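You operate a simulated robot arm through the tools that you are given. There is no shell and no other tool.

You run a simulated robot arm. Do the job below in one go: nothing can be reset, and whatever is moved stays where it is left.

## Task
Put things in order on the wooden drawer bench top. At the end: the blue arch (marked "LOW") stands where the grey oil bottle stood; the cream number box from the wooden drawer bench top stands where the blue arch stood; the grey oil bottle stands where the grey block stood; the grey block stands on top of the green tape pack; whatever was shut is shut again. Leave all else as you found it, and nothing knocked over.

It is judged by the outcome, as a careful person would: the job done as asked, and still so three seconds after it is handed in. It fails if anything else is knocked over, pushed out of place, dropped, spilled or broken.

## Robot
A 7-joint arm with a two-finger gripper, fixed in place. Base frame: the origin is at the foot of the arm, x ahead of it, y to its left, z up; the work surface is at about z = 0.88. Readings come in m, rad, newtons and seconds.
With the tool pointing down near the work surface it reaches from about 0.34 to 0.72 m from the base axis. Its first joint turns from -1.152 to 1.152 rad. Payload 2.45 kg.
Tool frame: the origin (TCP) lies between the finger pads and is the grasp point; the fingertips stand 0.026 m ahead of it; z points along the fingers, y is the line along which they close. The gripper opens to 0.096 m. The gripper's body begins 0.069 m behind the TCP.
Orientation is that of the tool frame in the base frame, as a unit quaternion [w, x, y, z]. With the fingers straight down and closing along the base's y, the tool's x points along the base's -x, its y along +y and its z along -z.

## Interface
- The arm moves only by the tool drive_tool. Its argument "steps" is a list of rows, each an object (a shift or turn left out is 0, a gripper value left out holds the last) with "delta_pos": the shift along the base's x, y, z in m, a list of three; "delta_rot": the turn, a rotation vector about the base's x, y, z in rad, a list of three; "grip": the closure, from 0 (fully open) to 1 (shut). In form: [{"delta_pos": [x, y, z], "delta_rot": [wx, wy, wz], "grip": grip}, ...]. A call has 1 to 20 rows; each row shifts and turns the commanded pose from where the row before left it. Each row takes 0.2 s and may step no farther than 0.05 m and 0.15 rad from the row before; otherwise, or with a gripper value out of range, the whole call is refused. A pose out of reach is approached as far as the arm can. The call stops where the force on the tool passes 40 N (or 10 N more than at its start, if that is more) or the arm is blocked; 0.2 s more then pass. Each finger halts on what it meets, pressing with about 29 N; the grip force reading is that of the motor and also rises with nothing between the fingers. The clock runs only during rows and for 0.2 s after the last one: add rows that do not move to give the fingers time. The reply holds the time, the measured pose of the TCP, the force on the tool along the base axes, the opening and the grip force, in the units named above and with some noise, with the torque about the TCP (base axes, N m) and any sound that the robot's microphone picked up.
- Cameras (640 x 400 px; columns grow to the right, rows downward): "scene" is fixed at [0.1845, -0.4072, 1.4293]; the picture's right is [0.60, -0.80, 0.00], its down [-0.48, -0.35, -0.81] and it looks along [0.65, 0.48, -0.59] (base axes); focal length 233 px, centre (320, 200). "wrist" rides on the gripper at [0.082, 0.003, -0.098] in the tool frame; the picture's right is [-0.04, 1.00, 0.00], its down [-0.73, -0.03, -0.68] and it looks along [-0.68, -0.03, 0.73] (tool axes); focal length 256 px, centre (320, 200). There is no depth. A picture from a camera that has moved, and an enlarged one, comes with that camera's place and axes in the base frame and with its lens. The place of the scene camera against the robot may be out by one fixed shift of up to 0.012 m in any direction.
- snapshot(camera): a new picture of that camera. The clock stands still meanwhile.
- inspect(camera, box): a new picture of the part [left, top, right, bottom] of that camera's present view, enlarged. The clock stands still meanwhile.
- close_job(): hands the job in; it is judged then, once.

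Nothing tells you positions but the pictures and the camera data. Unless the task says otherwise, let go and move clear before handing in.

The tools are called after "Request:" as name(argument=value, ...) on one line, values as JSON. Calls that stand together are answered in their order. drive_tool: Moves the arm, as the interface text tells. Its arguments: {"type":"object","properties":{"steps":{"type":"array","items":{"type":"object","properties":{"delta_pos":{"type":"array","items":{"type":"number"}},"delta_rot":{"type":"array","items":{"type":"number"}},"grip":{"type":"number"}}}}},"required":["steps"]} The other tools are called the same way: snapshot (camera) takes a picture; inspect (camera, box) takes an enlarged picture of a part of a camera's view; close_job () hands the job in.

At the start:

```text
time_s: 0.0
position: [0.3938, 0.1136, 1.2068]
tool_rot: [0.0, 0.0, 1.0, 0.0]
ft_force: [0.0, 0.0, -0.1]
torque: [-0.01, 0.0, -0.04]
width: 0.096
gripper_force: 0.1
```

scene: 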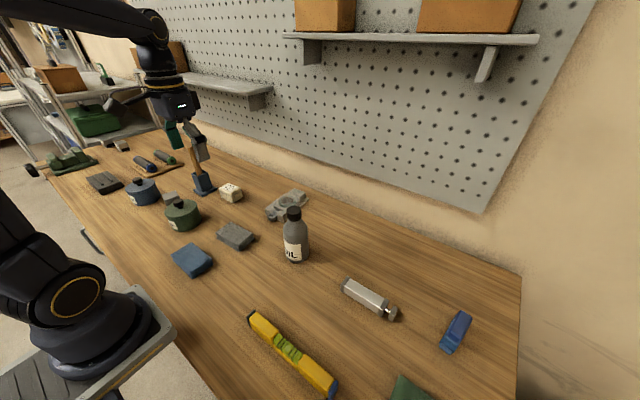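
wrist: 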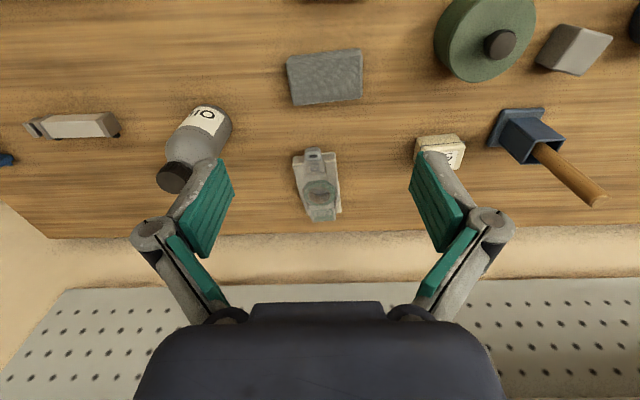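

I see a bench with an oil bottle, a blue item at the far right, grey items, a cream number box and several others. I'll enlarge the views before moving anything.

Request:
inspect(camera="scene", box=[120, 150, 320, 280])

Request:
inspect(camera="scene", box=[320, 260, 520, 400])

Request:
inspect(camera="scene", box=[0, 80, 200, 210])

Request:
inspect(camera="scene", box=[220, 280, 440, 400])

Request:
inspect(camera="wrist", box=[270, 0, 640, 230])

Request:
inspect(camera="wrist", box=[0, 0, 370, 230])

```text
3.08 times, centred on (220, 215) of scene
camera zoom: at [0.1845, -0.4072, 1.4293], right [0.6, -0.8, 0.0], down [-0.48, -0.35, -0.81], along [0.65, 0.48, -0.59], focal length 716 px, centre (628, 154)
```

zoom: 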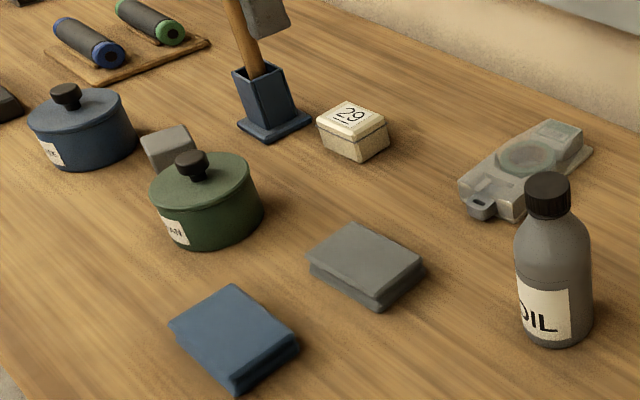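

```text
2.86 times, centred on (420, 330) of scene
camera zoom: at [0.1845, -0.4072, 1.4293], right [0.6, -0.8, 0.0], down [-0.48, -0.35, -0.81], along [0.65, 0.48, -0.59], focal length 665 px, centre (34, -171)
```

zoom: 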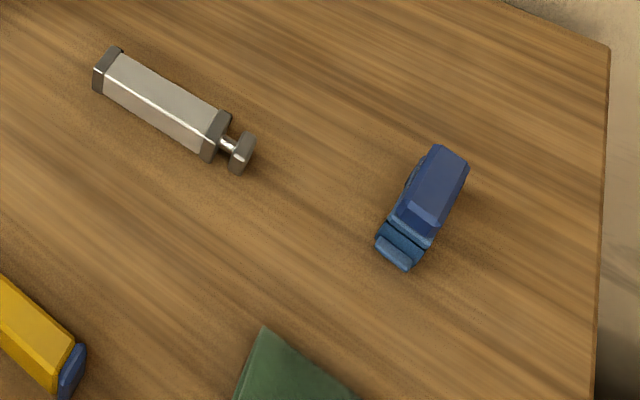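

```text
3.08 times, centred on (100, 145) of scene
camera zoom: at [0.1845, -0.4072, 1.4293], right [0.6, -0.8, 0.0], down [-0.48, -0.35, -0.81], along [0.65, 0.48, -0.59], focal length 716 px, centre (997, 369)
```

zoom: 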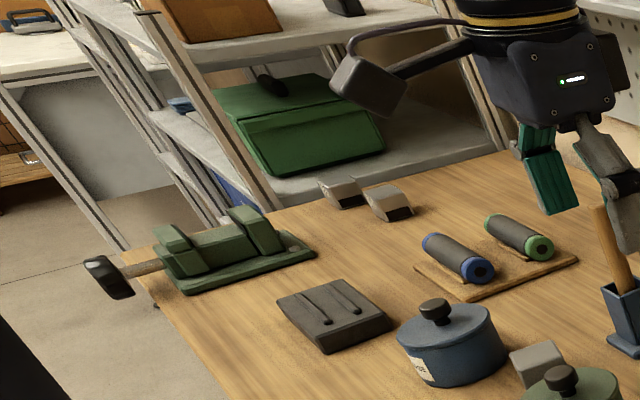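

```text
2.91 times, centred on (330, 340) of scene
camera zoom: at [0.1845, -0.4072, 1.4293], right [0.6, -0.8, 0.0], down [-0.48, -0.35, -0.81], along [0.65, 0.48, -0.59], focal length 677 px, centre (291, -207)
```

zoom: 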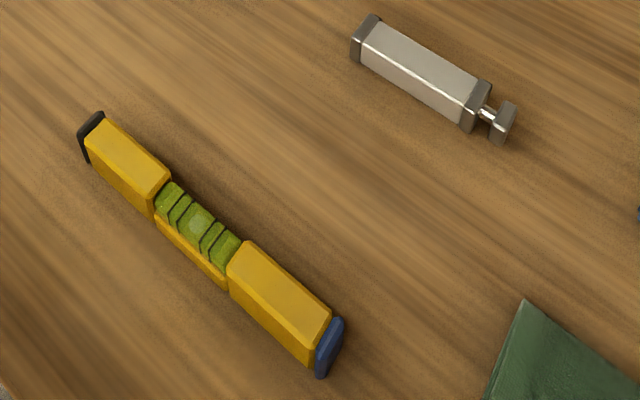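

```text
1.73 times, centred on (455, 115) of wrist
camera zoom: at [0.3111, 0.1149, 1.3037], right [0.04, 1.0, 0.0], down [0.73, -0.03, 0.68], along [0.68, -0.03, -0.73], focal length 443 px, centre (86, 347)
```

zoom: 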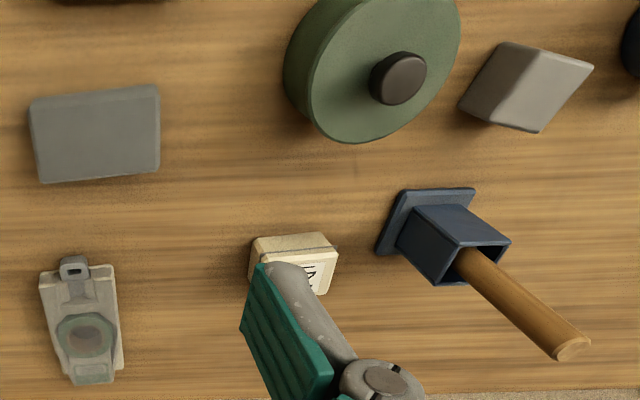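

```text
1.73 times, centred on (185, 115) of wrist
camera zoom: at [0.3111, 0.1149, 1.3037], right [0.04, 1.0, 0.0], down [0.73, -0.03, 0.68], along [0.68, -0.03, -0.73], focal length 443 px, centre (554, 347)
```

zoom: 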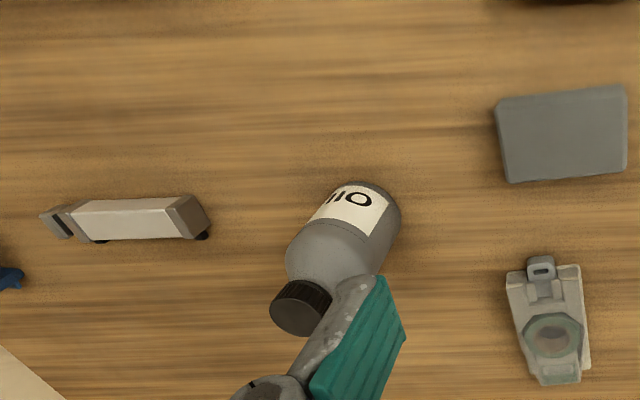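

The left, middle and right of the bench each have candidates, and the far-right blue item and the green item at the bottom edge need a closer look. I'll swing the arm right at height to view that side.

Request:
drive_tool(steps=[{"delta_pos": [0, -0.04, 0]}, {"delta_pos": [0, -0.04, 0]}, {"delta_pos": [0, -0.04, 0]}, {"delta_pos": [0, -0.04, 0]}, {"delta_pos": [0, -0.04, 0]}, {"delta_pos": [0, -0.04, 0]}, {"delta_pos": [0, -0.04, 0]}, {"delta_pos": [0, -0.04, 0]}, {"delta_pos": [0, -0.04, 0]}, {"delta_pos": [0, -0.04, 0]}, {"delta_pos": [0, -0.04, 0]}, {"delta_pos": [0, -0.04, 0]}, {}])

Request:
snapshot(camera="wrist")

Request:
snapshot(camera="scene")

```text
time_s: 2.8
position: [0.3907, -0.3655, 1.2053]
tool_rot: [0.001, 0.0, 1.0, -0.001]
ft_force: [0.6, -0.5, 0.2]
torque: [-0.02, 0.03, 0.0]
width: 0.0961
gripper_force: 0.1
```

```text
taken
camera wrist: at [0.3085, -0.3639, 1.3034], right [0.04, 1.0, 0.0], down [0.73, -0.03, 0.68], along [0.68, -0.03, -0.73], focal length 256 px, centre (320, 200)
```

wrist: 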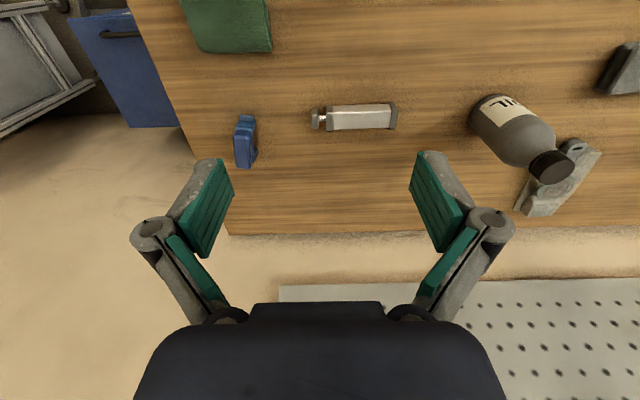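

```text
taken
```

scene: 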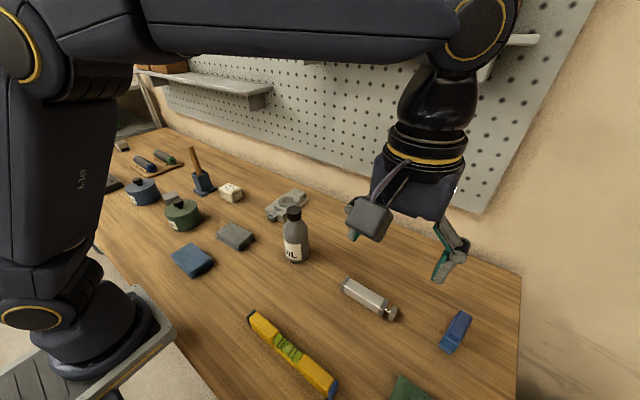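

I see a small blue item beside a silver one, and a green flat item near the base side. I'll enlarge both.

Request:
inspect(camera="wrist", box=[160, 0, 420, 180])

Request:
inspect(camera="scene", box=[400, 290, 520, 380])

Request:
inspect(camera="wrist", box=[210, 95, 290, 185])

```text
2.22 times, centred on (290, 90) of wrist
camera zoom: at [0.3085, -0.3639, 1.3034], right [0.04, 1.0, 0.0], down [0.73, -0.03, 0.68], along [0.68, -0.03, -0.73], focal length 569 px, centre (387, 444)
```

zoom: 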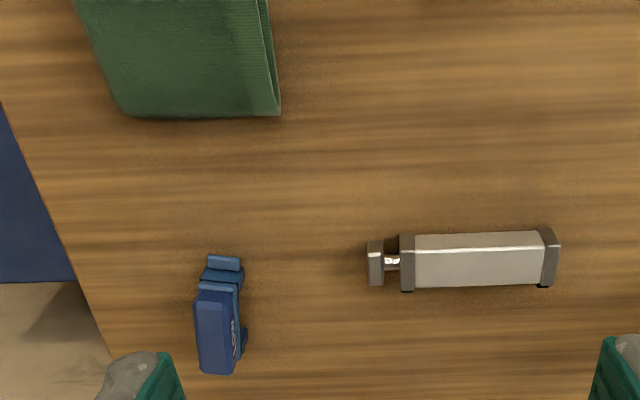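

```text
4.44 times, centred on (460, 335) of scene
camera zoom: at [0.1845, -0.4072, 1.4293], right [0.6, -0.8, 0.0], down [-0.48, -0.35, -0.81], along [0.65, 0.48, -0.59], focal length 1034 px, centre (-302, -400)
```

zoom: 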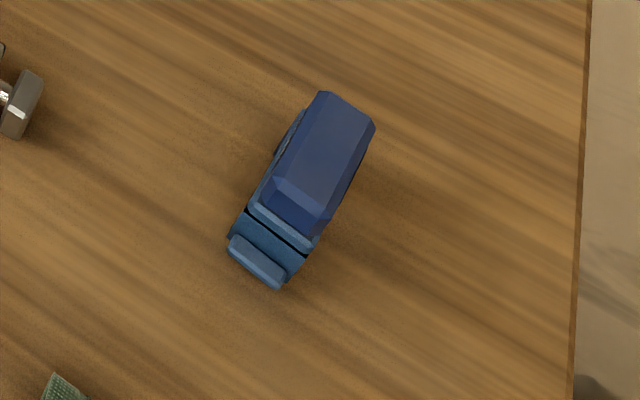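

```text
4.44 times, centred on (250, 140) of wrist
camera zoom: at [0.3085, -0.3639, 1.3034], right [0.04, 1.0, 0.0], down [0.73, -0.03, 0.68], along [0.68, -0.03, -0.73], focal length 1138 px, centre (631, 467)
```

zoom: 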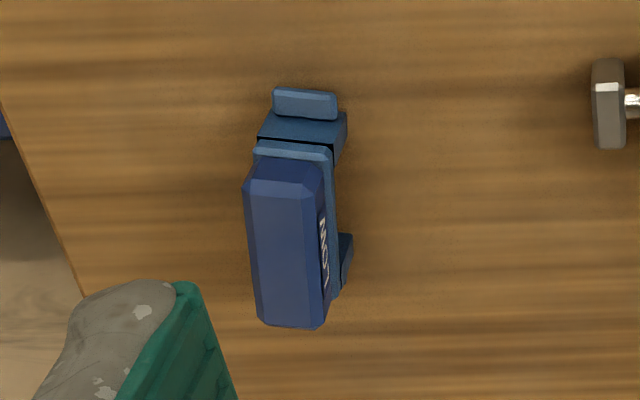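

The blue item carries lettering on its +y side, likely "LOW", so it's probably the arch. I'll tilt the wrist down to see the green item and the arch better.

Request:
drive_tool(steps=[{"delta_pos": [0, -0.02, 0], "delta_rot": [0, 0.14, 0]}, {"delta_pos": [0, -0.02, 0], "delta_rot": [0, 0.14, 0]}, {"delta_pos": [0, -0.02, 0], "delta_rot": [0, 0.14, 0]}, {"delta_pos": [0, 0, 0], "delta_rot": [0, 0.14, 0]}, {}])

Request:
snapshot(camera="wrist")

```text
time_s: 4.0
position: [0.3936, -0.3985, 1.2062]
tool_rot: [-0.257, -0.006, 0.966, -0.02]
ft_force: [0.4, 0.0, -0.5]
torque: [0.03, -0.01, 0.02]
width: 0.0961
gripper_force: 0.0
out of reach, approached as far as the arm can: row 3, 4
```

```text
taken
camera wrist: at [0.3688, -0.3924, 1.3328], right [0.02, 1.0, -0.06], down [0.97, 0.0, 0.23], along [0.23, -0.06, -0.97], focal length 256 px, centre (320, 200)
```

wrist: 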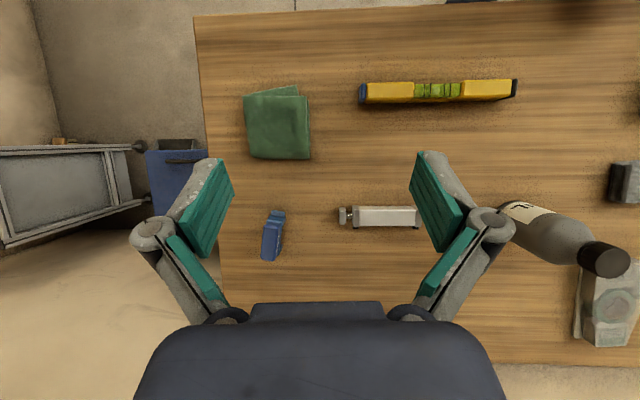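

The green item here is a folded cloth, so the tape pack must be elsewhere. I'll swing to the left side to read the canisters, the block and the rolls.

Request:
drive_tool(steps=[{"delta_pos": [0, 0.05, 0]}, {"delta_pos": [0, 0.05, 0]}, {"delta_pos": [0, 0.05, 0]}, {"delta_pos": [0, 0.05, 0]}, {"delta_pos": [0, 0.05, 0]}, {"delta_pos": [0, 0.05, 0]}, {"delta_pos": [0, 0.05, 0]}, {"delta_pos": [0, 0.05, 0]}, {"delta_pos": [0, 0.05, 0]}, {"delta_pos": [0, 0.05, 0]}, {"delta_pos": [0, 0.05, 0]}, {}])

Request:
snapshot(camera="wrist")

Request:
drive_tool(steps=[{"delta_pos": [0, 0.05, 0]}, {"delta_pos": [0, 0.05, 0]}, {"delta_pos": [0, 0.05, 0]}, {"delta_pos": [0, 0.05, 0]}, {"delta_pos": [0, 0.05, 0]}, {"delta_pos": [0, 0.03, 0]}, {}])

Request:
snapshot(camera="wrist")

```text
time_s: 6.6
position: [0.3897, 0.1519, 1.2077]
tool_rot: [-0.256, -0.005, 0.966, -0.02]
ft_force: [0.1, 0.3, 0.2]
torque: [0.0, -0.01, 0.0]
width: 0.0956
gripper_force: 0.0
```

```text
taken
camera wrist: at [0.3663, 0.1581, 1.3337], right [0.02, 1.0, -0.06], down [0.97, 0.0, 0.23], along [0.23, -0.06, -0.97], focal length 256 px, centre (320, 200)
```

wrist: 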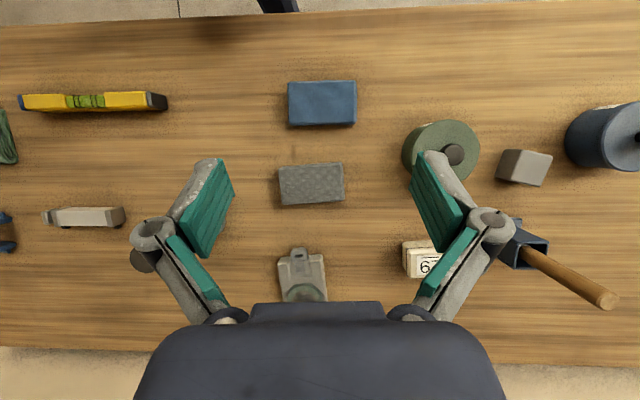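

```text
time_s: 8.2
position: [0.3904, 0.3624, 1.2089]
tool_rot: [-0.256, -0.004, 0.967, -0.019]
ft_force: [-0.8, -0.8, -0.3]
torque: [0.0, -0.02, 0.0]
width: 0.0961
gripper_force: 0.1
out of reach, approached as far as the arm can: row 5, 6
```

```text
taken
camera wrist: at [0.3669, 0.3675, 1.3343], right [0.02, 1.0, -0.06], down [0.97, 0.0, 0.23], along [0.23, -0.06, -0.97], focal length 256 px, centre (320, 200)
```

wrist: 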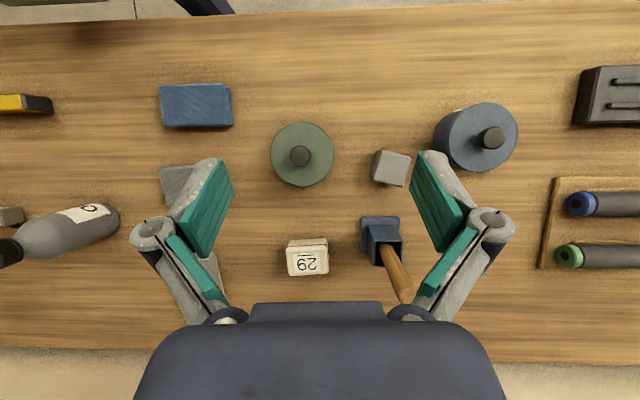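

There are now two grey candidates, a small light-grey block and a flat textured grey slab, plus a clear pack with a greenish roll that may be the tape pack. I'll enlarge these.

Request:
inspect(camera="wrist", box=[260, 90, 460, 215])

Request:
inspect(camera="scene", box=[240, 170, 340, 235])

Request:
inspect(camera="scene", box=[140, 170, 270, 280])

Request:
inspect(camera="wrist", box=[130, 60, 330, 200])

Request:
inspect(camera="wrist", box=[500, 40, 640, 280])

```text
3.20 times, centred on (360, 152) of wrist
camera zoom: at [0.3669, 0.3675, 1.3343], right [0.02, 1.0, -0.06], down [0.97, 0.0, 0.23], along [0.23, -0.06, -0.97], focal length 819 px, centre (192, 352)
```

zoom: 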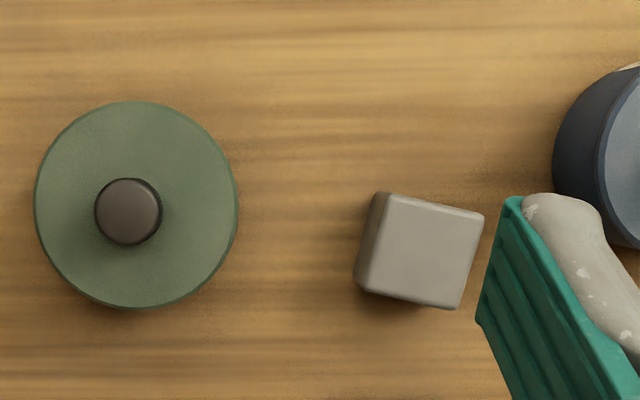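

```text
6.15 times, centred on (290, 202) of scene
camera zoom: at [0.1845, -0.4072, 1.4293], right [0.6, -0.8, 0.0], down [-0.48, -0.35, -0.81], along [0.65, 0.48, -0.59], focal length 1432 px, centre (505, 185)
```

zoom: 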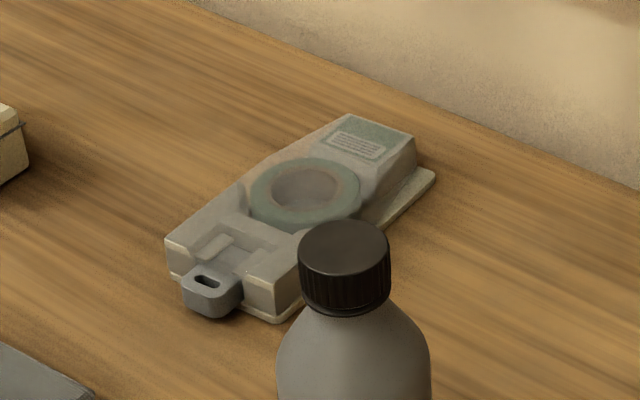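

```text
3.64 times, centred on (205, 225) of scene
camera zoom: at [0.1845, -0.4072, 1.4293], right [0.6, -0.8, 0.0], down [-0.48, -0.35, -0.81], along [0.65, 0.48, -0.59], focal length 846 px, centre (738, 109)
```

zoom: 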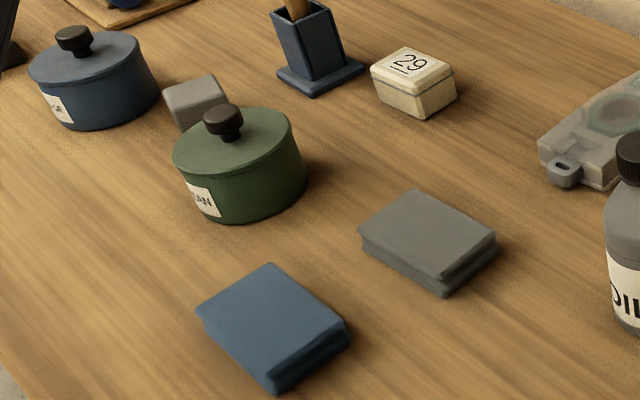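

```text
2.86 times, centred on (230, 130) of wrist
camera zoom: at [0.3669, 0.3675, 1.3343], right [0.02, 1.0, -0.06], down [0.97, 0.0, 0.23], along [0.23, -0.06, -0.97], focal length 731 px, centre (577, 400)
```

zoom: 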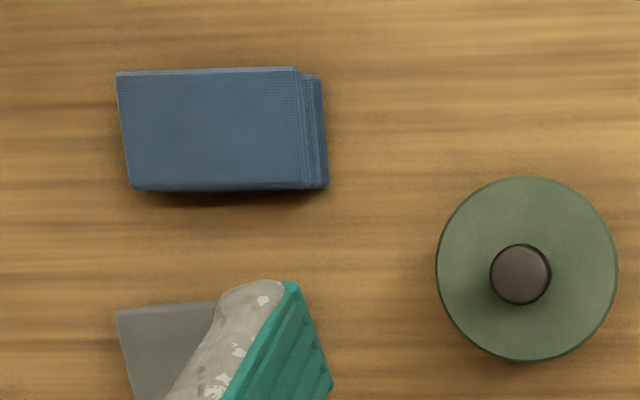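

```text
1.67 times, centred on (570, 160) of wrist
camera zoom: at [0.3669, 0.3675, 1.3343], right [0.02, 1.0, -0.06], down [0.97, 0.0, 0.23], along [0.23, -0.06, -0.97], focal length 427 px, centre (-97, 267)
```

zoom: 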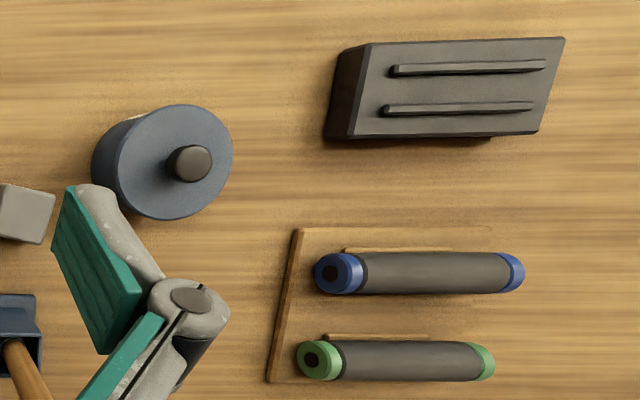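

The blue and grey flats are folded cloths, so the grey block is the small cube and the green tape pack is the clear pack holding the green roll. I'll set the tool upright and look straight down over the cube at about (0.41, 0.46).

Request:
drive_tool(steps=[{"delta_rot": [0.0097, -0.131, -0.002]}, {"delta_rot": [0.0097, -0.131, -0.002]}, {"delta_rot": [0.0097, -0.131, -0.002]}, {"delta_rot": [0.0097, -0.131, -0.002]}, {"delta_pos": [0.01, 0.045, 0]}, {"delta_pos": [0.01, 0.045, 0]}, {"delta_pos": [0.0, 0, -0.04]}, {"delta_pos": [0.0, 0, -0.04]}, {}, {}])

Request:
snapshot(camera="wrist")

Request:
snapshot(camera="scene")

```text
time_s: 10.4
position: [0.4125, 0.4515, 1.1231]
tool_rot: [0.004, 0.0, 1.0, -0.001]
ft_force: [0.0, 0.5, 0.2]
torque: [0.01, 0.01, -0.02]
width: 0.096
gripper_force: 0.2
```

```text
taken
camera wrist: at [0.328, 0.4536, 1.2211], right [0.04, 1.0, 0.0], down [0.73, -0.03, 0.68], along [0.68, -0.03, -0.73], focal length 256 px, centre (320, 200)
```

wrist: 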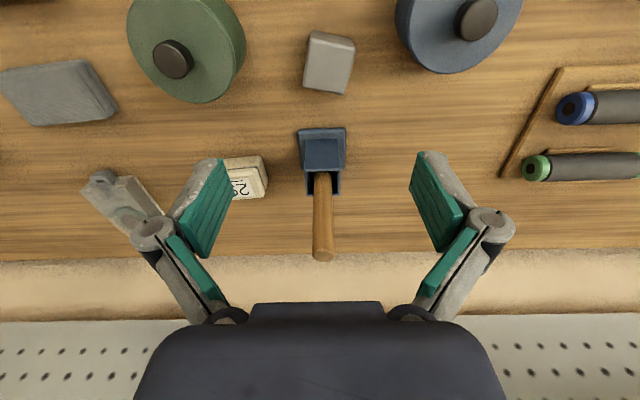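

```text
taken
```

scene: 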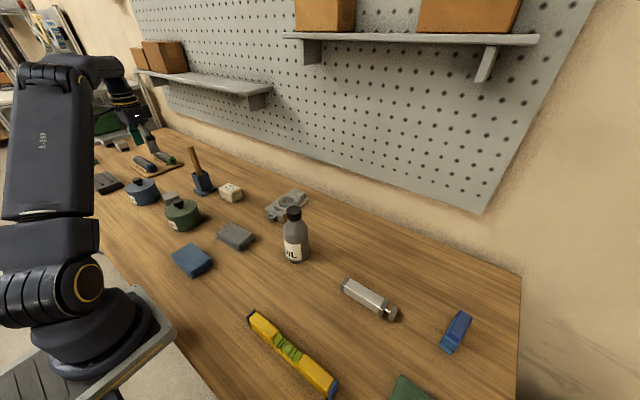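

Request:
inspect(camera="wrist", box=[230, 0, 430, 125])

Request:
inspect(camera="wrist", box=[80, 130, 360, 270])

```text
3.20 times, centred on (330, 62) of wrist
camera zoom: at [0.328, 0.4536, 1.2211], right [0.04, 1.0, 0.0], down [0.73, -0.03, 0.68], along [0.68, -0.03, -0.73], focal length 819 px, centre (288, 640)
```

zoom: 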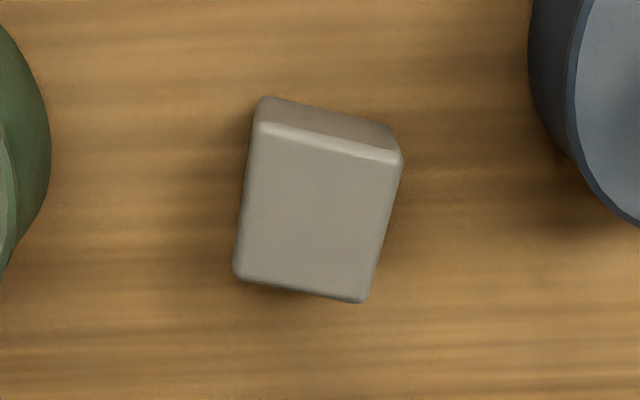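

```text
2.29 times, centred on (220, 200) of wrist
camera zoom: at [0.328, 0.4536, 1.2211], right [0.04, 1.0, 0.0], down [0.73, -0.03, 0.68], along [0.68, -0.03, -0.73], focal length 585 px, centre (549, 200)
```

zoom: 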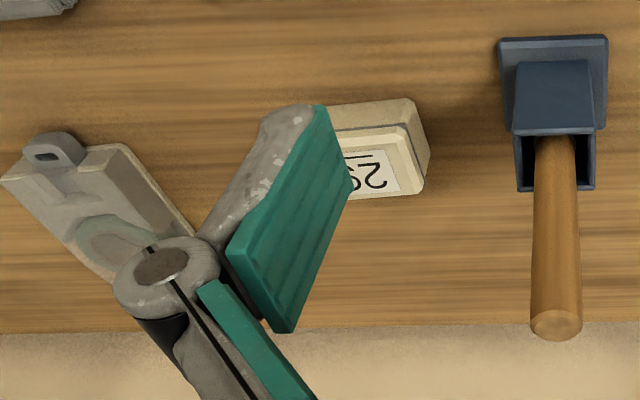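

The cube is centred near (0.412, 0.4585), about 0.047 m wide and 0.05 m tall, turned about -0.22 rad. Before grasping it I'll look at the top of the tape pack to choose where to set it.

Request:
drive_tool(steps=[{"delta_pos": [0.01, -0.043, 0]}, {"delta_pos": [0.01, -0.043, 0]}, {"delta_pos": [0.01, -0.043, 0]}, {"delta_pos": [0.01, -0.043, 0]}, {"delta_pos": [0.01, -0.043, 0]}, {"delta_pos": [0.01, -0.043, 0]}, {"delta_pos": [0.01, -0.043, 0]}, {"delta_pos": [0.01, -0.043, 0]}, {}, {}])

Request:
snapshot(camera="wrist")

Request:
inspect(camera="wrist", box=[250, 60, 410, 260])

```text
time_s: 12.6
position: [0.4923, 0.1076, 1.1258]
tool_rot: [0.003, 0.0, 1.0, -0.001]
ft_force: [1.0, -0.7, -0.4]
torque: [-0.03, 0.03, 0.03]
width: 0.0961
gripper_force: 0.1
```

```text
taken
camera wrist: at [0.4096, 0.1097, 1.2232], right [0.04, 1.0, 0.0], down [0.73, -0.03, 0.68], along [0.68, -0.03, -0.73], focal length 256 px, centre (320, 200)
```

wrist: 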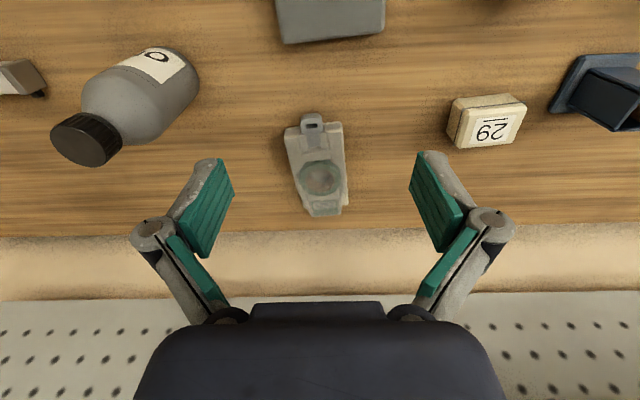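

```text
2.00 times, centred on (330, 160) of wrist
camera zoom: at [0.4096, 0.1097, 1.2232], right [0.04, 1.0, 0.0], down [0.73, -0.03, 0.68], along [0.68, -0.03, -0.73], focal length 512 px, centre (300, 280)
```

zoom: 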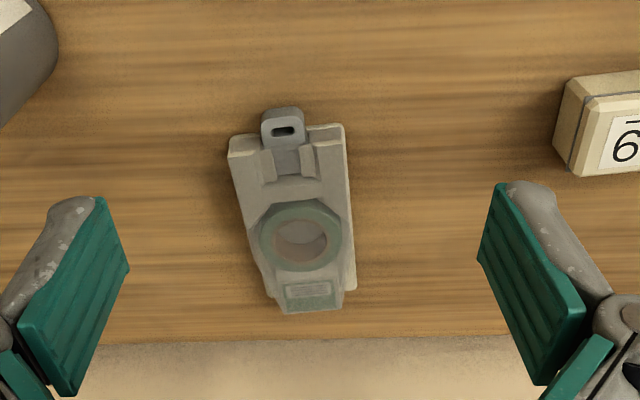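

The pack lies with its tab toward the robot and the ring near the middle. I'll get a top-down and then a low view of it to understand its surface.

Request:
drive_tool(steps=[{"delta_pos": [0.04, 0, -0.02]}, {"delta_pos": [0.04, 0, -0.02]}, {"delta_pos": [0.03, 0, -0.01]}, {}])

Request:
inspect(camera="wrist", box=[230, 0, 410, 140])

Request:
drive_tool(steps=[{"delta_pos": [-0.05, 0, -0.02]}, {"delta_pos": [-0.05, 0, -0.02]}, {"delta_pos": [-0.05, 0, -0.02]}, {"delta_pos": [-0.05, 0, -0.02]}, {"delta_pos": [-0.02, 0, -0.02]}, {}])

Request:
snapshot(camera="wrist")

```text
time_s: 13.6
position: [0.6019, 0.1064, 1.0737]
tool_rot: [0.002, 0.0, 1.0, -0.001]
ft_force: [1.0, 0.0, -0.8]
torque: [-0.04, 0.01, 0.0]
width: 0.0962
gripper_force: 0.1
```

```text
2.86 times, centred on (320, 70) of wrist
camera zoom: at [0.5176, 0.1088, 1.1725], right [0.04, 1.0, 0.0], down [0.73, -0.03, 0.68], along [0.68, -0.03, -0.73], focal length 731 px, centre (320, 571)
```

zoom: 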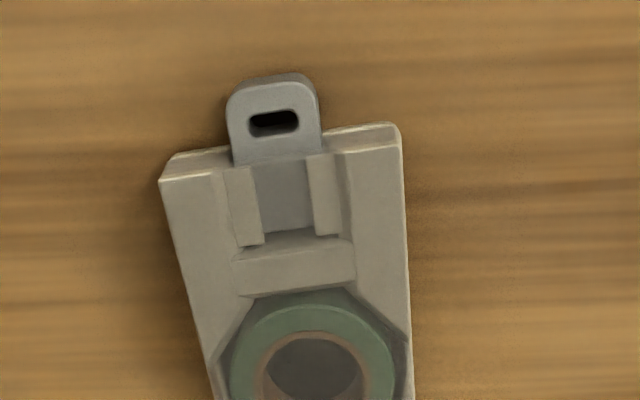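

```text
refused: row 1 steps farther than a row can; nothing moved
```

```text
taken
camera wrist: at [0.5176, 0.1088, 1.1725], right [0.04, 1.0, 0.0], down [0.73, -0.03, 0.68], along [0.68, -0.03, -0.73], focal length 256 px, centre (320, 200)
```

wrist: 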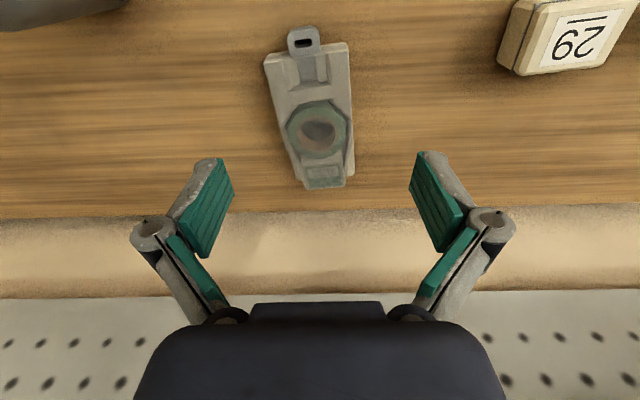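

Request:
inspect(camera="wrist", box=[240, 15, 380, 200])

Request:
drive_tool(steps=[{"delta_pos": [-0.045, 0, -0.01]}, {"delta_pos": [-0.045, 0, -0.01]}, {"delta_pos": [-0.045, 0, -0.01]}, {"delta_pos": [-0.045, 0, -0.01], "delta_rot": [0, -0.12, 0]}, {"delta_pos": [-0.02, 0, -0.01], "delta_rot": [0, -0.12, 0]}, {"delta_rot": [0, -0.12, 0]}, {}])

Request:
snapshot(camera="wrist")

```text
2.16 times, centred on (310, 108) of wrist
camera zoom: at [0.5176, 0.1088, 1.1725], right [0.04, 1.0, 0.0], down [0.73, -0.03, 0.68], along [0.68, -0.03, -0.73], focal length 554 px, centre (342, 400)
```

zoom: 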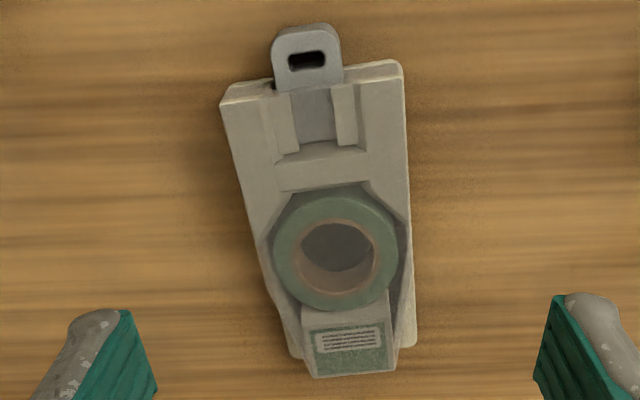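

```text
time_s: 15.2
position: [0.4024, 0.1071, 1.0266]
tool_rot: [0.183, 0.0, 0.983, -0.001]
ft_force: [-0.3, -0.3, 0.0]
torque: [-0.01, 0.0, -0.01]
width: 0.0962
gripper_force: 0.1
```

```text
taken
camera wrist: at [0.2898, 0.1085, 1.0886], right [0.04, 1.0, 0.01], down [0.44, -0.03, 0.9], along [0.9, -0.03, -0.44], focal length 256 px, centre (320, 200)
```

wrist: 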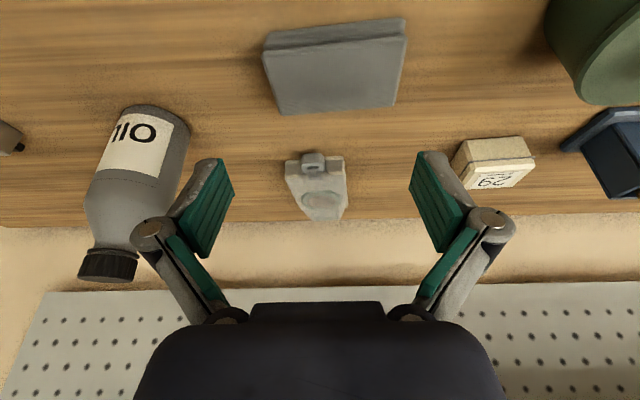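

Request:
inspect(camera="wrist", box=[260, 140, 380, 230])

Request:
inspect(camera="scene", box=[255, 180, 320, 225])

```text
4.44 times, centred on (320, 185) of wrist
camera zoom: at [0.2898, 0.1085, 1.0886], right [0.04, 1.0, 0.01], down [0.44, -0.03, 0.9], along [0.9, -0.03, -0.44], focal length 1138 px, centre (320, 267)
```

zoom: 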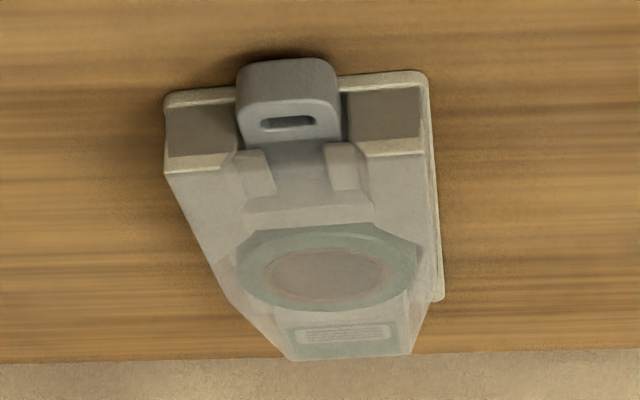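

```text
8.89 times, centred on (288, 202) of scene
camera zoom: at [0.1845, -0.4072, 1.4293], right [0.6, -0.8, 0.0], down [-0.48, -0.35, -0.81], along [0.65, 0.48, -0.59], focal length 2068 px, centre (609, 178)
```

zoom: 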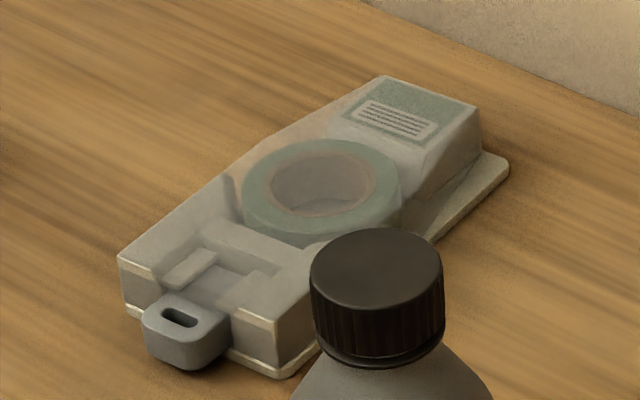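

The pack's top is roughly level at z ≈ 0.91, with a tape ring about 0.065 m across centred near (0.657, 0.099), which is a good seat for the cube. I'll go back over the cube with the tool upright and turned to match it, gripper part-closed.

Request:
drive_tool(steps=[{"delta_rot": [0, 0.12, 0], "delta_pos": [0, 0, 0.03]}, {"delta_rot": [0, 0.12, 0], "delta_pos": [0.0, 0.02, 0.03]}, {"delta_rot": [0, 0.12, 0], "delta_pos": [0, 0.04, 0.01], "grip": 0.2}, {"delta_pos": [0.0016, 0.0486, 0], "delta_rot": [0, 0, -0.11]}, {"delta_pos": [0.0016, 0.0486, 0], "delta_rot": [0, 0, -0.11]}, {"delta_pos": [0.0016, 0.0486, 0]}, {"delta_pos": [0.0016, 0.0486, 0]}, {"delta_pos": [0.0016, 0.0486, 0]}, {"delta_pos": [0.0016, 0.0484, 0]}, {"delta_pos": [0, 0, -0.03]}, {}, {}])

Request:
snapshot(camera="wrist")

Request:
inspect(camera="wrist", box=[220, 0, 420, 125])

```text
time_s: 17.8
position: [0.4124, 0.4587, 1.0673]
tool_rot: [0.002, 0.109, 0.994, -0.001]
ft_force: [0.2, 0.6, -0.1]
torque: [0.01, 0.01, 0.01]
width: 0.0768
gripper_force: 0.1
```

```text
taken
camera wrist: at [0.3319, 0.4782, 1.1655], right [0.26, 0.97, 0.0], down [0.71, -0.19, 0.68], along [0.66, -0.18, -0.73], focal length 256 px, centre (320, 200)
```

wrist: 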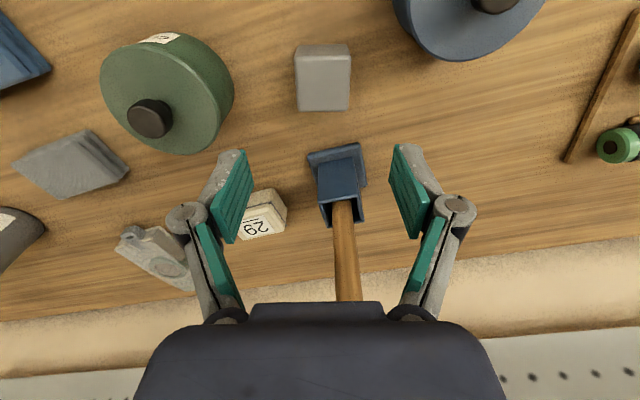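

```text
3.20 times, centred on (320, 62) of wrist
camera zoom: at [0.3319, 0.4782, 1.1655], right [0.26, 0.97, 0.0], down [0.71, -0.19, 0.68], along [0.66, -0.18, -0.73], focal length 819 px, centre (320, 640)
```

zoom: 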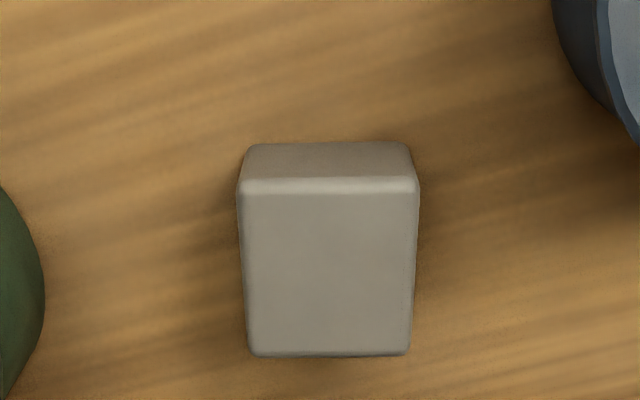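

The cube is lined up squarely under the gripper, about 2 mm to one side. I'll descend and grip it.

Request:
drive_tool(steps=[{"delta_pos": [0.0005, 0.002, -0.04]}, {"delta_pos": [0, 0, -0.04]}, {"delta_pos": [0, 0, -0.035]}, {"delta_pos": [0, 0, -0.02]}, {"delta_pos": [0, 0, -0.013]}, {}])

Request:
inspect(camera="wrist", box=[160, 80, 480, 280])

```text
time_s: 19.2
position: [0.4128, 0.4595, 0.9188]
tool_rot: [0.002, 0.11, 0.994, -0.001]
ft_force: [0.5, -0.2, -0.3]
torque: [-0.02, 0.01, -0.01]
width: 0.0767
gripper_force: 0.1
```

```text
2.00 times, centred on (320, 180) of wrist
camera zoom: at [0.3318, 0.4802, 1.0162], right [0.26, 0.97, 0.0], down [0.71, -0.19, 0.68], along [0.66, -0.18, -0.73], focal length 512 px, centre (320, 240)
```

zoom: 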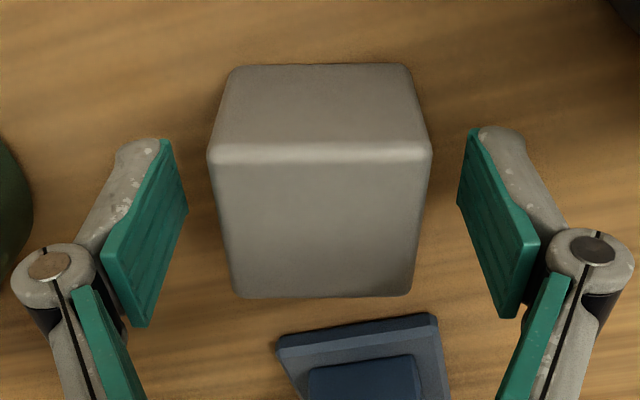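

The fingers straddle the cube cleanly. Closing now.

Request:
drive_tool(steps=[{"grip": 1}, {"grip": 1}, {"grip": 1}, {"grip": 1}])

Request:
drive_tool(steps=[{"delta_pos": [0, 0, 0.02]}, {"delta_pos": [0, 0, 0.04]}, {"delta_pos": [0, 0, 0.04]}, {"delta_pos": [0, 0, 0.04]}, {"delta_pos": [0, 0, 0.04]}, {}])

Request:
snapshot(camera="wrist")

```text
time_s: 20.2
position: [0.4129, 0.4604, 0.9184]
tool_rot: [0.001, 0.11, 0.994, -0.001]
ft_force: [-0.3, 0.6, -0.4]
torque: [0.01, 0.01, 0.01]
width: 0.0496
gripper_force: 29.2
```

```text
time_s: 21.6
position: [0.4099, 0.4603, 1.1043]
tool_rot: [0.002, 0.11, 0.994, -0.001]
ft_force: [-0.5, -0.8, -1.1]
torque: [-0.01, -0.01, 0.03]
width: 0.0495
gripper_force: 29.2
```

```text
taken
camera wrist: at [0.329, 0.4797, 1.2007], right [0.26, 0.97, 0.0], down [0.71, -0.19, 0.68], along [0.66, -0.18, -0.73], focal length 256 px, centre (320, 200)
```

wrist: 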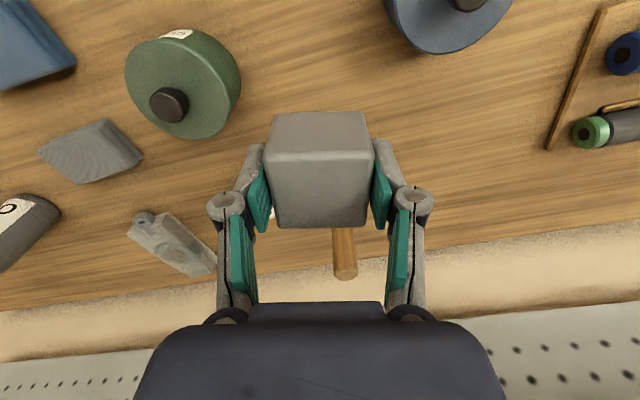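

The cube is held, 0.0495 m wide, and its old spot was centred at about (0.413, 0.460). I'll carry it over the tape pack.

Request:
drive_tool(steps=[{"delta_pos": [0.0247, -0.0361, 0], "delta_rot": [0, 0, 0.031]}, {"delta_pos": [0.0247, -0.0361, 0], "delta_rot": [0, 0, 0.031]}, {"delta_pos": [0.0247, -0.0361, 0], "delta_rot": [0, 0, 0.031]}, {"delta_pos": [0.0247, -0.0361, 0], "delta_rot": [0, 0, 0.031]}, {"delta_pos": [0.0247, -0.0361, 0], "delta_rot": [0, 0, 0.031]}, {"delta_pos": [0.0247, -0.0361, 0], "delta_rot": [0, 0, 0.031]}, {"delta_pos": [0.0247, -0.0361, 0], "delta_rot": [0, 0, 0.031]}, {"delta_pos": [0.0247, -0.0361, 0], "delta_rot": [0, 0, 0.031]}, {"delta_pos": [0.0247, -0.0361, 0], "delta_rot": [0, 0, 0.031]}, {"delta_pos": [0.0247, -0.0361, 0], "delta_rot": [0, 0, 0.031]}, {}, {}])

Request:
snapshot(camera="wrist")

Request:
inspect(camera="scene", box=[200, 80, 400, 240])

```text
time_s: 24.2
position: [0.6592, 0.1021, 1.0944]
tool_rot: [0.003, -0.046, 0.999, 0.0]
ft_force: [-0.2, 0.2, -1.3]
torque: [0.01, -0.01, -0.01]
width: 0.0492
gripper_force: 28.4
```

```text
taken
camera wrist: at [0.5759, 0.0969, 1.1923], right [-0.05, 1.0, 0.0], down [0.73, 0.04, 0.68], along [0.68, 0.03, -0.73], focal length 256 px, centre (320, 200)
```

wrist: 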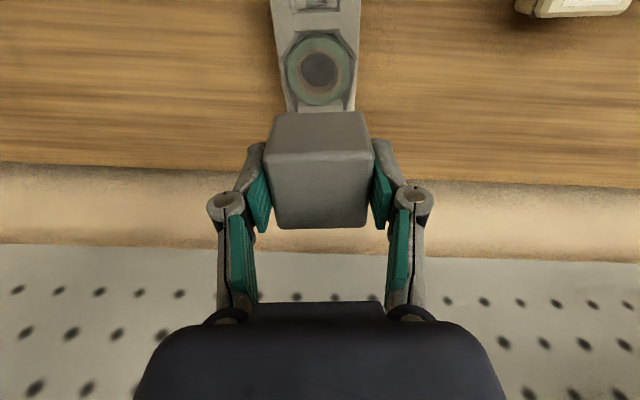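

```text
2.50 times, centred on (300, 160) of scene
camera zoom: at [0.1845, -0.4072, 1.4293], right [0.6, -0.8, 0.0], down [-0.48, -0.35, -0.81], along [0.65, 0.48, -0.59], focal length 582 px, centre (370, 300)
```

zoom: 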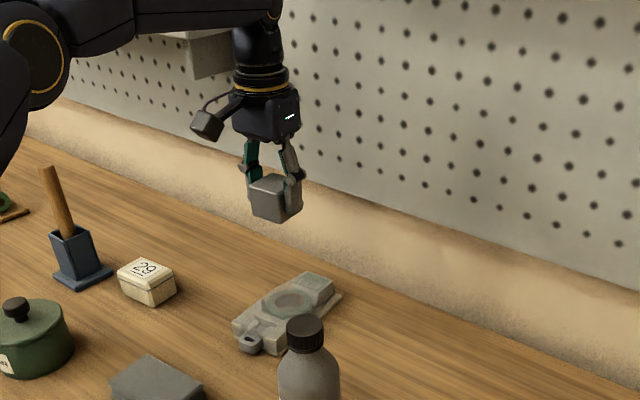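

The ring is centred at about (0.656, 0.0985). I'll correct a few millimetres and lower to just above it.

Request:
drive_tool(steps=[{"delta_pos": [-0.003, -0.0035, -0.02]}, {"delta_pos": [0, 0, -0.04]}, {"delta_pos": [0, 0, -0.04]}, {"delta_pos": [0, 0, -0.03]}, {}, {}])

Request:
snapshot(camera="wrist")

Request:
inspect(camera="scene", box=[230, 150, 330, 230])

```text
time_s: 25.6
position: [0.6583, 0.0987, 0.9678]
tool_rot: [0.003, -0.045, 0.999, -0.001]
ft_force: [0.3, 0.2, -1.1]
torque: [-0.03, -0.01, -0.01]
width: 0.0491
gripper_force: 28.7
```

```text
taken
camera wrist: at [0.5738, 0.0924, 1.0656], right [-0.05, 1.0, 0.0], down [0.73, 0.04, 0.68], along [0.68, 0.03, -0.73], focal length 256 px, centre (320, 200)
```

wrist: 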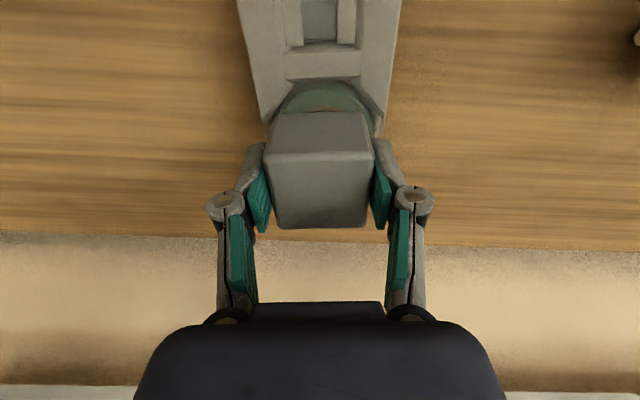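

```text
5.00 times, centred on (280, 190) of scene
camera zoom: at [0.1845, -0.4072, 1.4293], right [0.6, -0.8, 0.0], down [-0.48, -0.35, -0.81], along [0.65, 0.48, -0.59], focal length 1163 px, centre (520, 250)
```

zoom: 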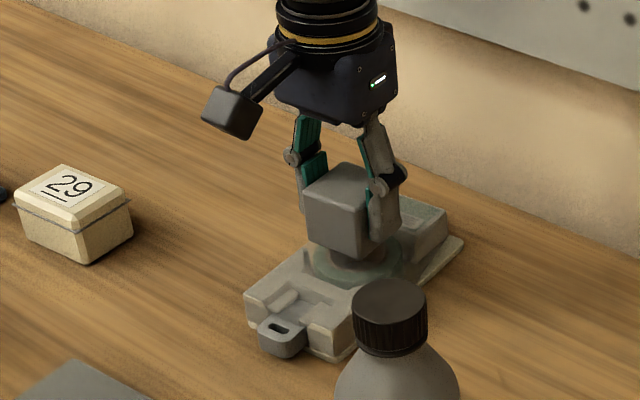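

The cube hovers over the ring about 2 cm up. I'll lower it in small steps, watching the force.

Request:
drive_tool(steps=[{"delta_pos": [-0.002, 0, -0.004]}, {"delta_pos": [0, 0, -0.004]}, {"delta_pos": [0, 0, -0.003]}, {}, {}])

Request:
drive_tool(steps=[{"delta_pos": [0, 0, -0.0015]}, {"delta_pos": [0, 0, -0.0015]}, {}])

Request:
drive_tool(steps=[{"delta_pos": [0, 0, -0.0015]}, {}])

```text
time_s: 26.8
position: [0.6561, 0.0965, 0.9566]
tool_rot: [0.003, -0.046, 0.999, -0.001]
ft_force: [0.4, -0.5, -1.5]
torque: [0.03, 0.03, 0.02]
width: 0.0494
gripper_force: 29.1
```

```text
time_s: 27.6
position: [0.6545, 0.0959, 0.9543]
tool_rot: [0.003, -0.045, 0.999, 0.0]
ft_force: [1.0, -0.5, -2.4]
torque: [-0.01, 0.01, 0.0]
width: 0.0492
gripper_force: 29.2
```

```text
time_s: 28.2
position: [0.6553, 0.0948, 0.9511]
tool_rot: [0.003, -0.046, 0.999, -0.001]
ft_force: [0.5, -0.3, -1.8]
torque: [-0.01, 0.01, 0.03]
width: 0.0495
gripper_force: 29.4
```

No contact yet. Continuing down in 1.5 mm steps.

Request:
drive_tool(steps=[{"delta_pos": [0, 0, -0.0015]}, {}, {}])

Request:
drive_tool(steps=[{"delta_pos": [0, 0, -0.0015]}, {}, {}])

Request:
inspect(camera="scene", box=[250, 160, 320, 220])

```text
time_s: 29.0
position: [0.656, 0.0952, 0.9516]
tool_rot: [0.002, -0.045, 0.999, -0.001]
ft_force: [0.0, 0.0, -0.4]
torque: [0.0, -0.01, -0.01]
width: 0.0492
gripper_force: 28.9
```

```text
time_s: 29.8
position: [0.6559, 0.0957, 0.9489]
tool_rot: [0.003, -0.045, 0.999, -0.001]
ft_force: [-0.6, -0.8, -0.9]
torque: [-0.02, 0.01, 0.01]
width: 0.0495
gripper_force: 28.6
```

```text
6.67 times, centred on (285, 190) of scene
camera zoom: at [0.1845, -0.4072, 1.4293], right [0.6, -0.8, 0.0], down [-0.48, -0.35, -0.81], along [0.65, 0.48, -0.59], focal length 1551 px, centre (553, 267)
```

zoom: 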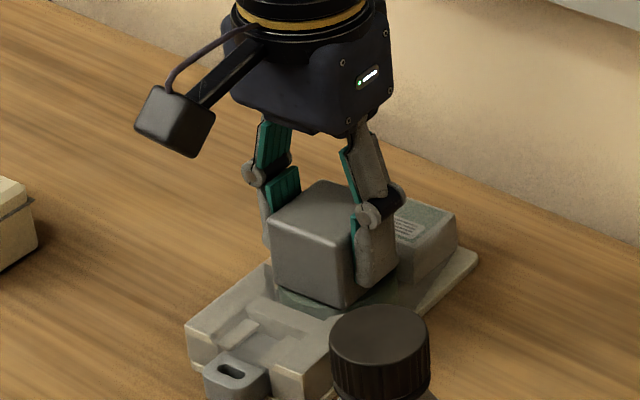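

Close but still no load on the tool. I'll shift 2 mm in y toward the ring's centre and keep easing down.

Request:
drive_tool(steps=[{"delta_pos": [0, 0.0025, 0]}, {"delta_pos": [0, 0, -0.0015]}, {}, {}])

Request:
drive_tool(steps=[{"delta_pos": [0, 0, -0.0015]}, {}, {}])

Request:
drive_tool(steps=[{"delta_pos": [0, 0, -0.0015]}, {}, {}])

```text
time_s: 30.8
position: [0.6555, 0.0994, 0.9491]
tool_rot: [0.004, -0.047, 0.999, 0.0]
ft_force: [-2.5, 1.8, 7.7]
torque: [0.05, 0.11, 0.0]
width: 0.0495
gripper_force: 29.5
```

```text
time_s: 31.6
position: [0.6563, 0.0989, 0.9479]
tool_rot: [0.005, -0.045, 0.999, 0.0]
ft_force: [0.8, -0.2, 20.2]
torque: [0.03, -0.06, -0.02]
width: 0.0498
gripper_force: 29.4
```

```text
time_s: 32.4
position: [0.6563, 0.0975, 0.9446]
tool_rot: [0.003, -0.045, 0.999, 0.0]
ft_force: [-1.1, -1.7, 18.3]
torque: [-0.07, 0.02, -0.01]
width: 0.0493
gripper_force: 29.5
```

Contact was made at about TCP z 0.948 and the load is some 18 N. I'll ease up slightly, check, then open the fingers.

Request:
drive_tool(steps=[{"delta_pos": [0, 0, 0.0015]}, {}, {}])

Request:
inspect(camera="scene", box=[250, 160, 320, 220])

Request:
inspect(camera="wrist", box=[200, 0, 440, 240])

```text
time_s: 33.2
position: [0.6543, 0.0993, 0.9455]
tool_rot: [0.002, -0.045, 0.999, 0.0]
ft_force: [0.4, 0.1, -1.6]
torque: [0.05, 0.01, -0.03]
width: 0.0493
gripper_force: 28.9
```

```text
6.67 times, centred on (285, 190) of scene
camera zoom: at [0.1845, -0.4071, 1.4293], right [0.6, -0.8, 0.0], down [-0.48, -0.35, -0.81], along [0.65, 0.48, -0.59], focal length 1551 px, centre (553, 267)
```

zoom: 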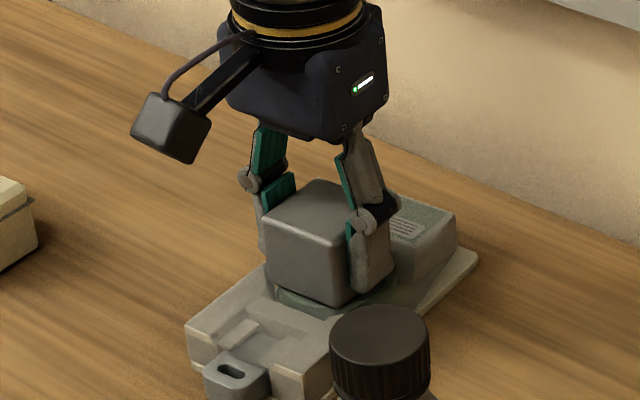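

```text
1.67 times, centred on (320, 120) of wrist
camera zoom: at [0.5713, 0.0933, 1.0434], right [-0.05, 1.0, 0.0], down [0.73, 0.04, 0.68], along [0.68, 0.03, -0.73], focal length 427 px, centre (320, 333)
```

zoom: 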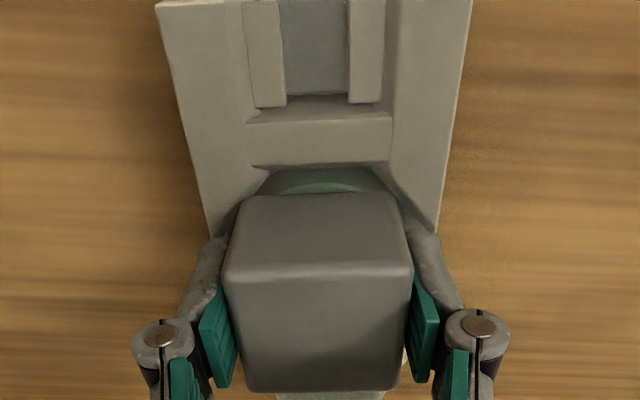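

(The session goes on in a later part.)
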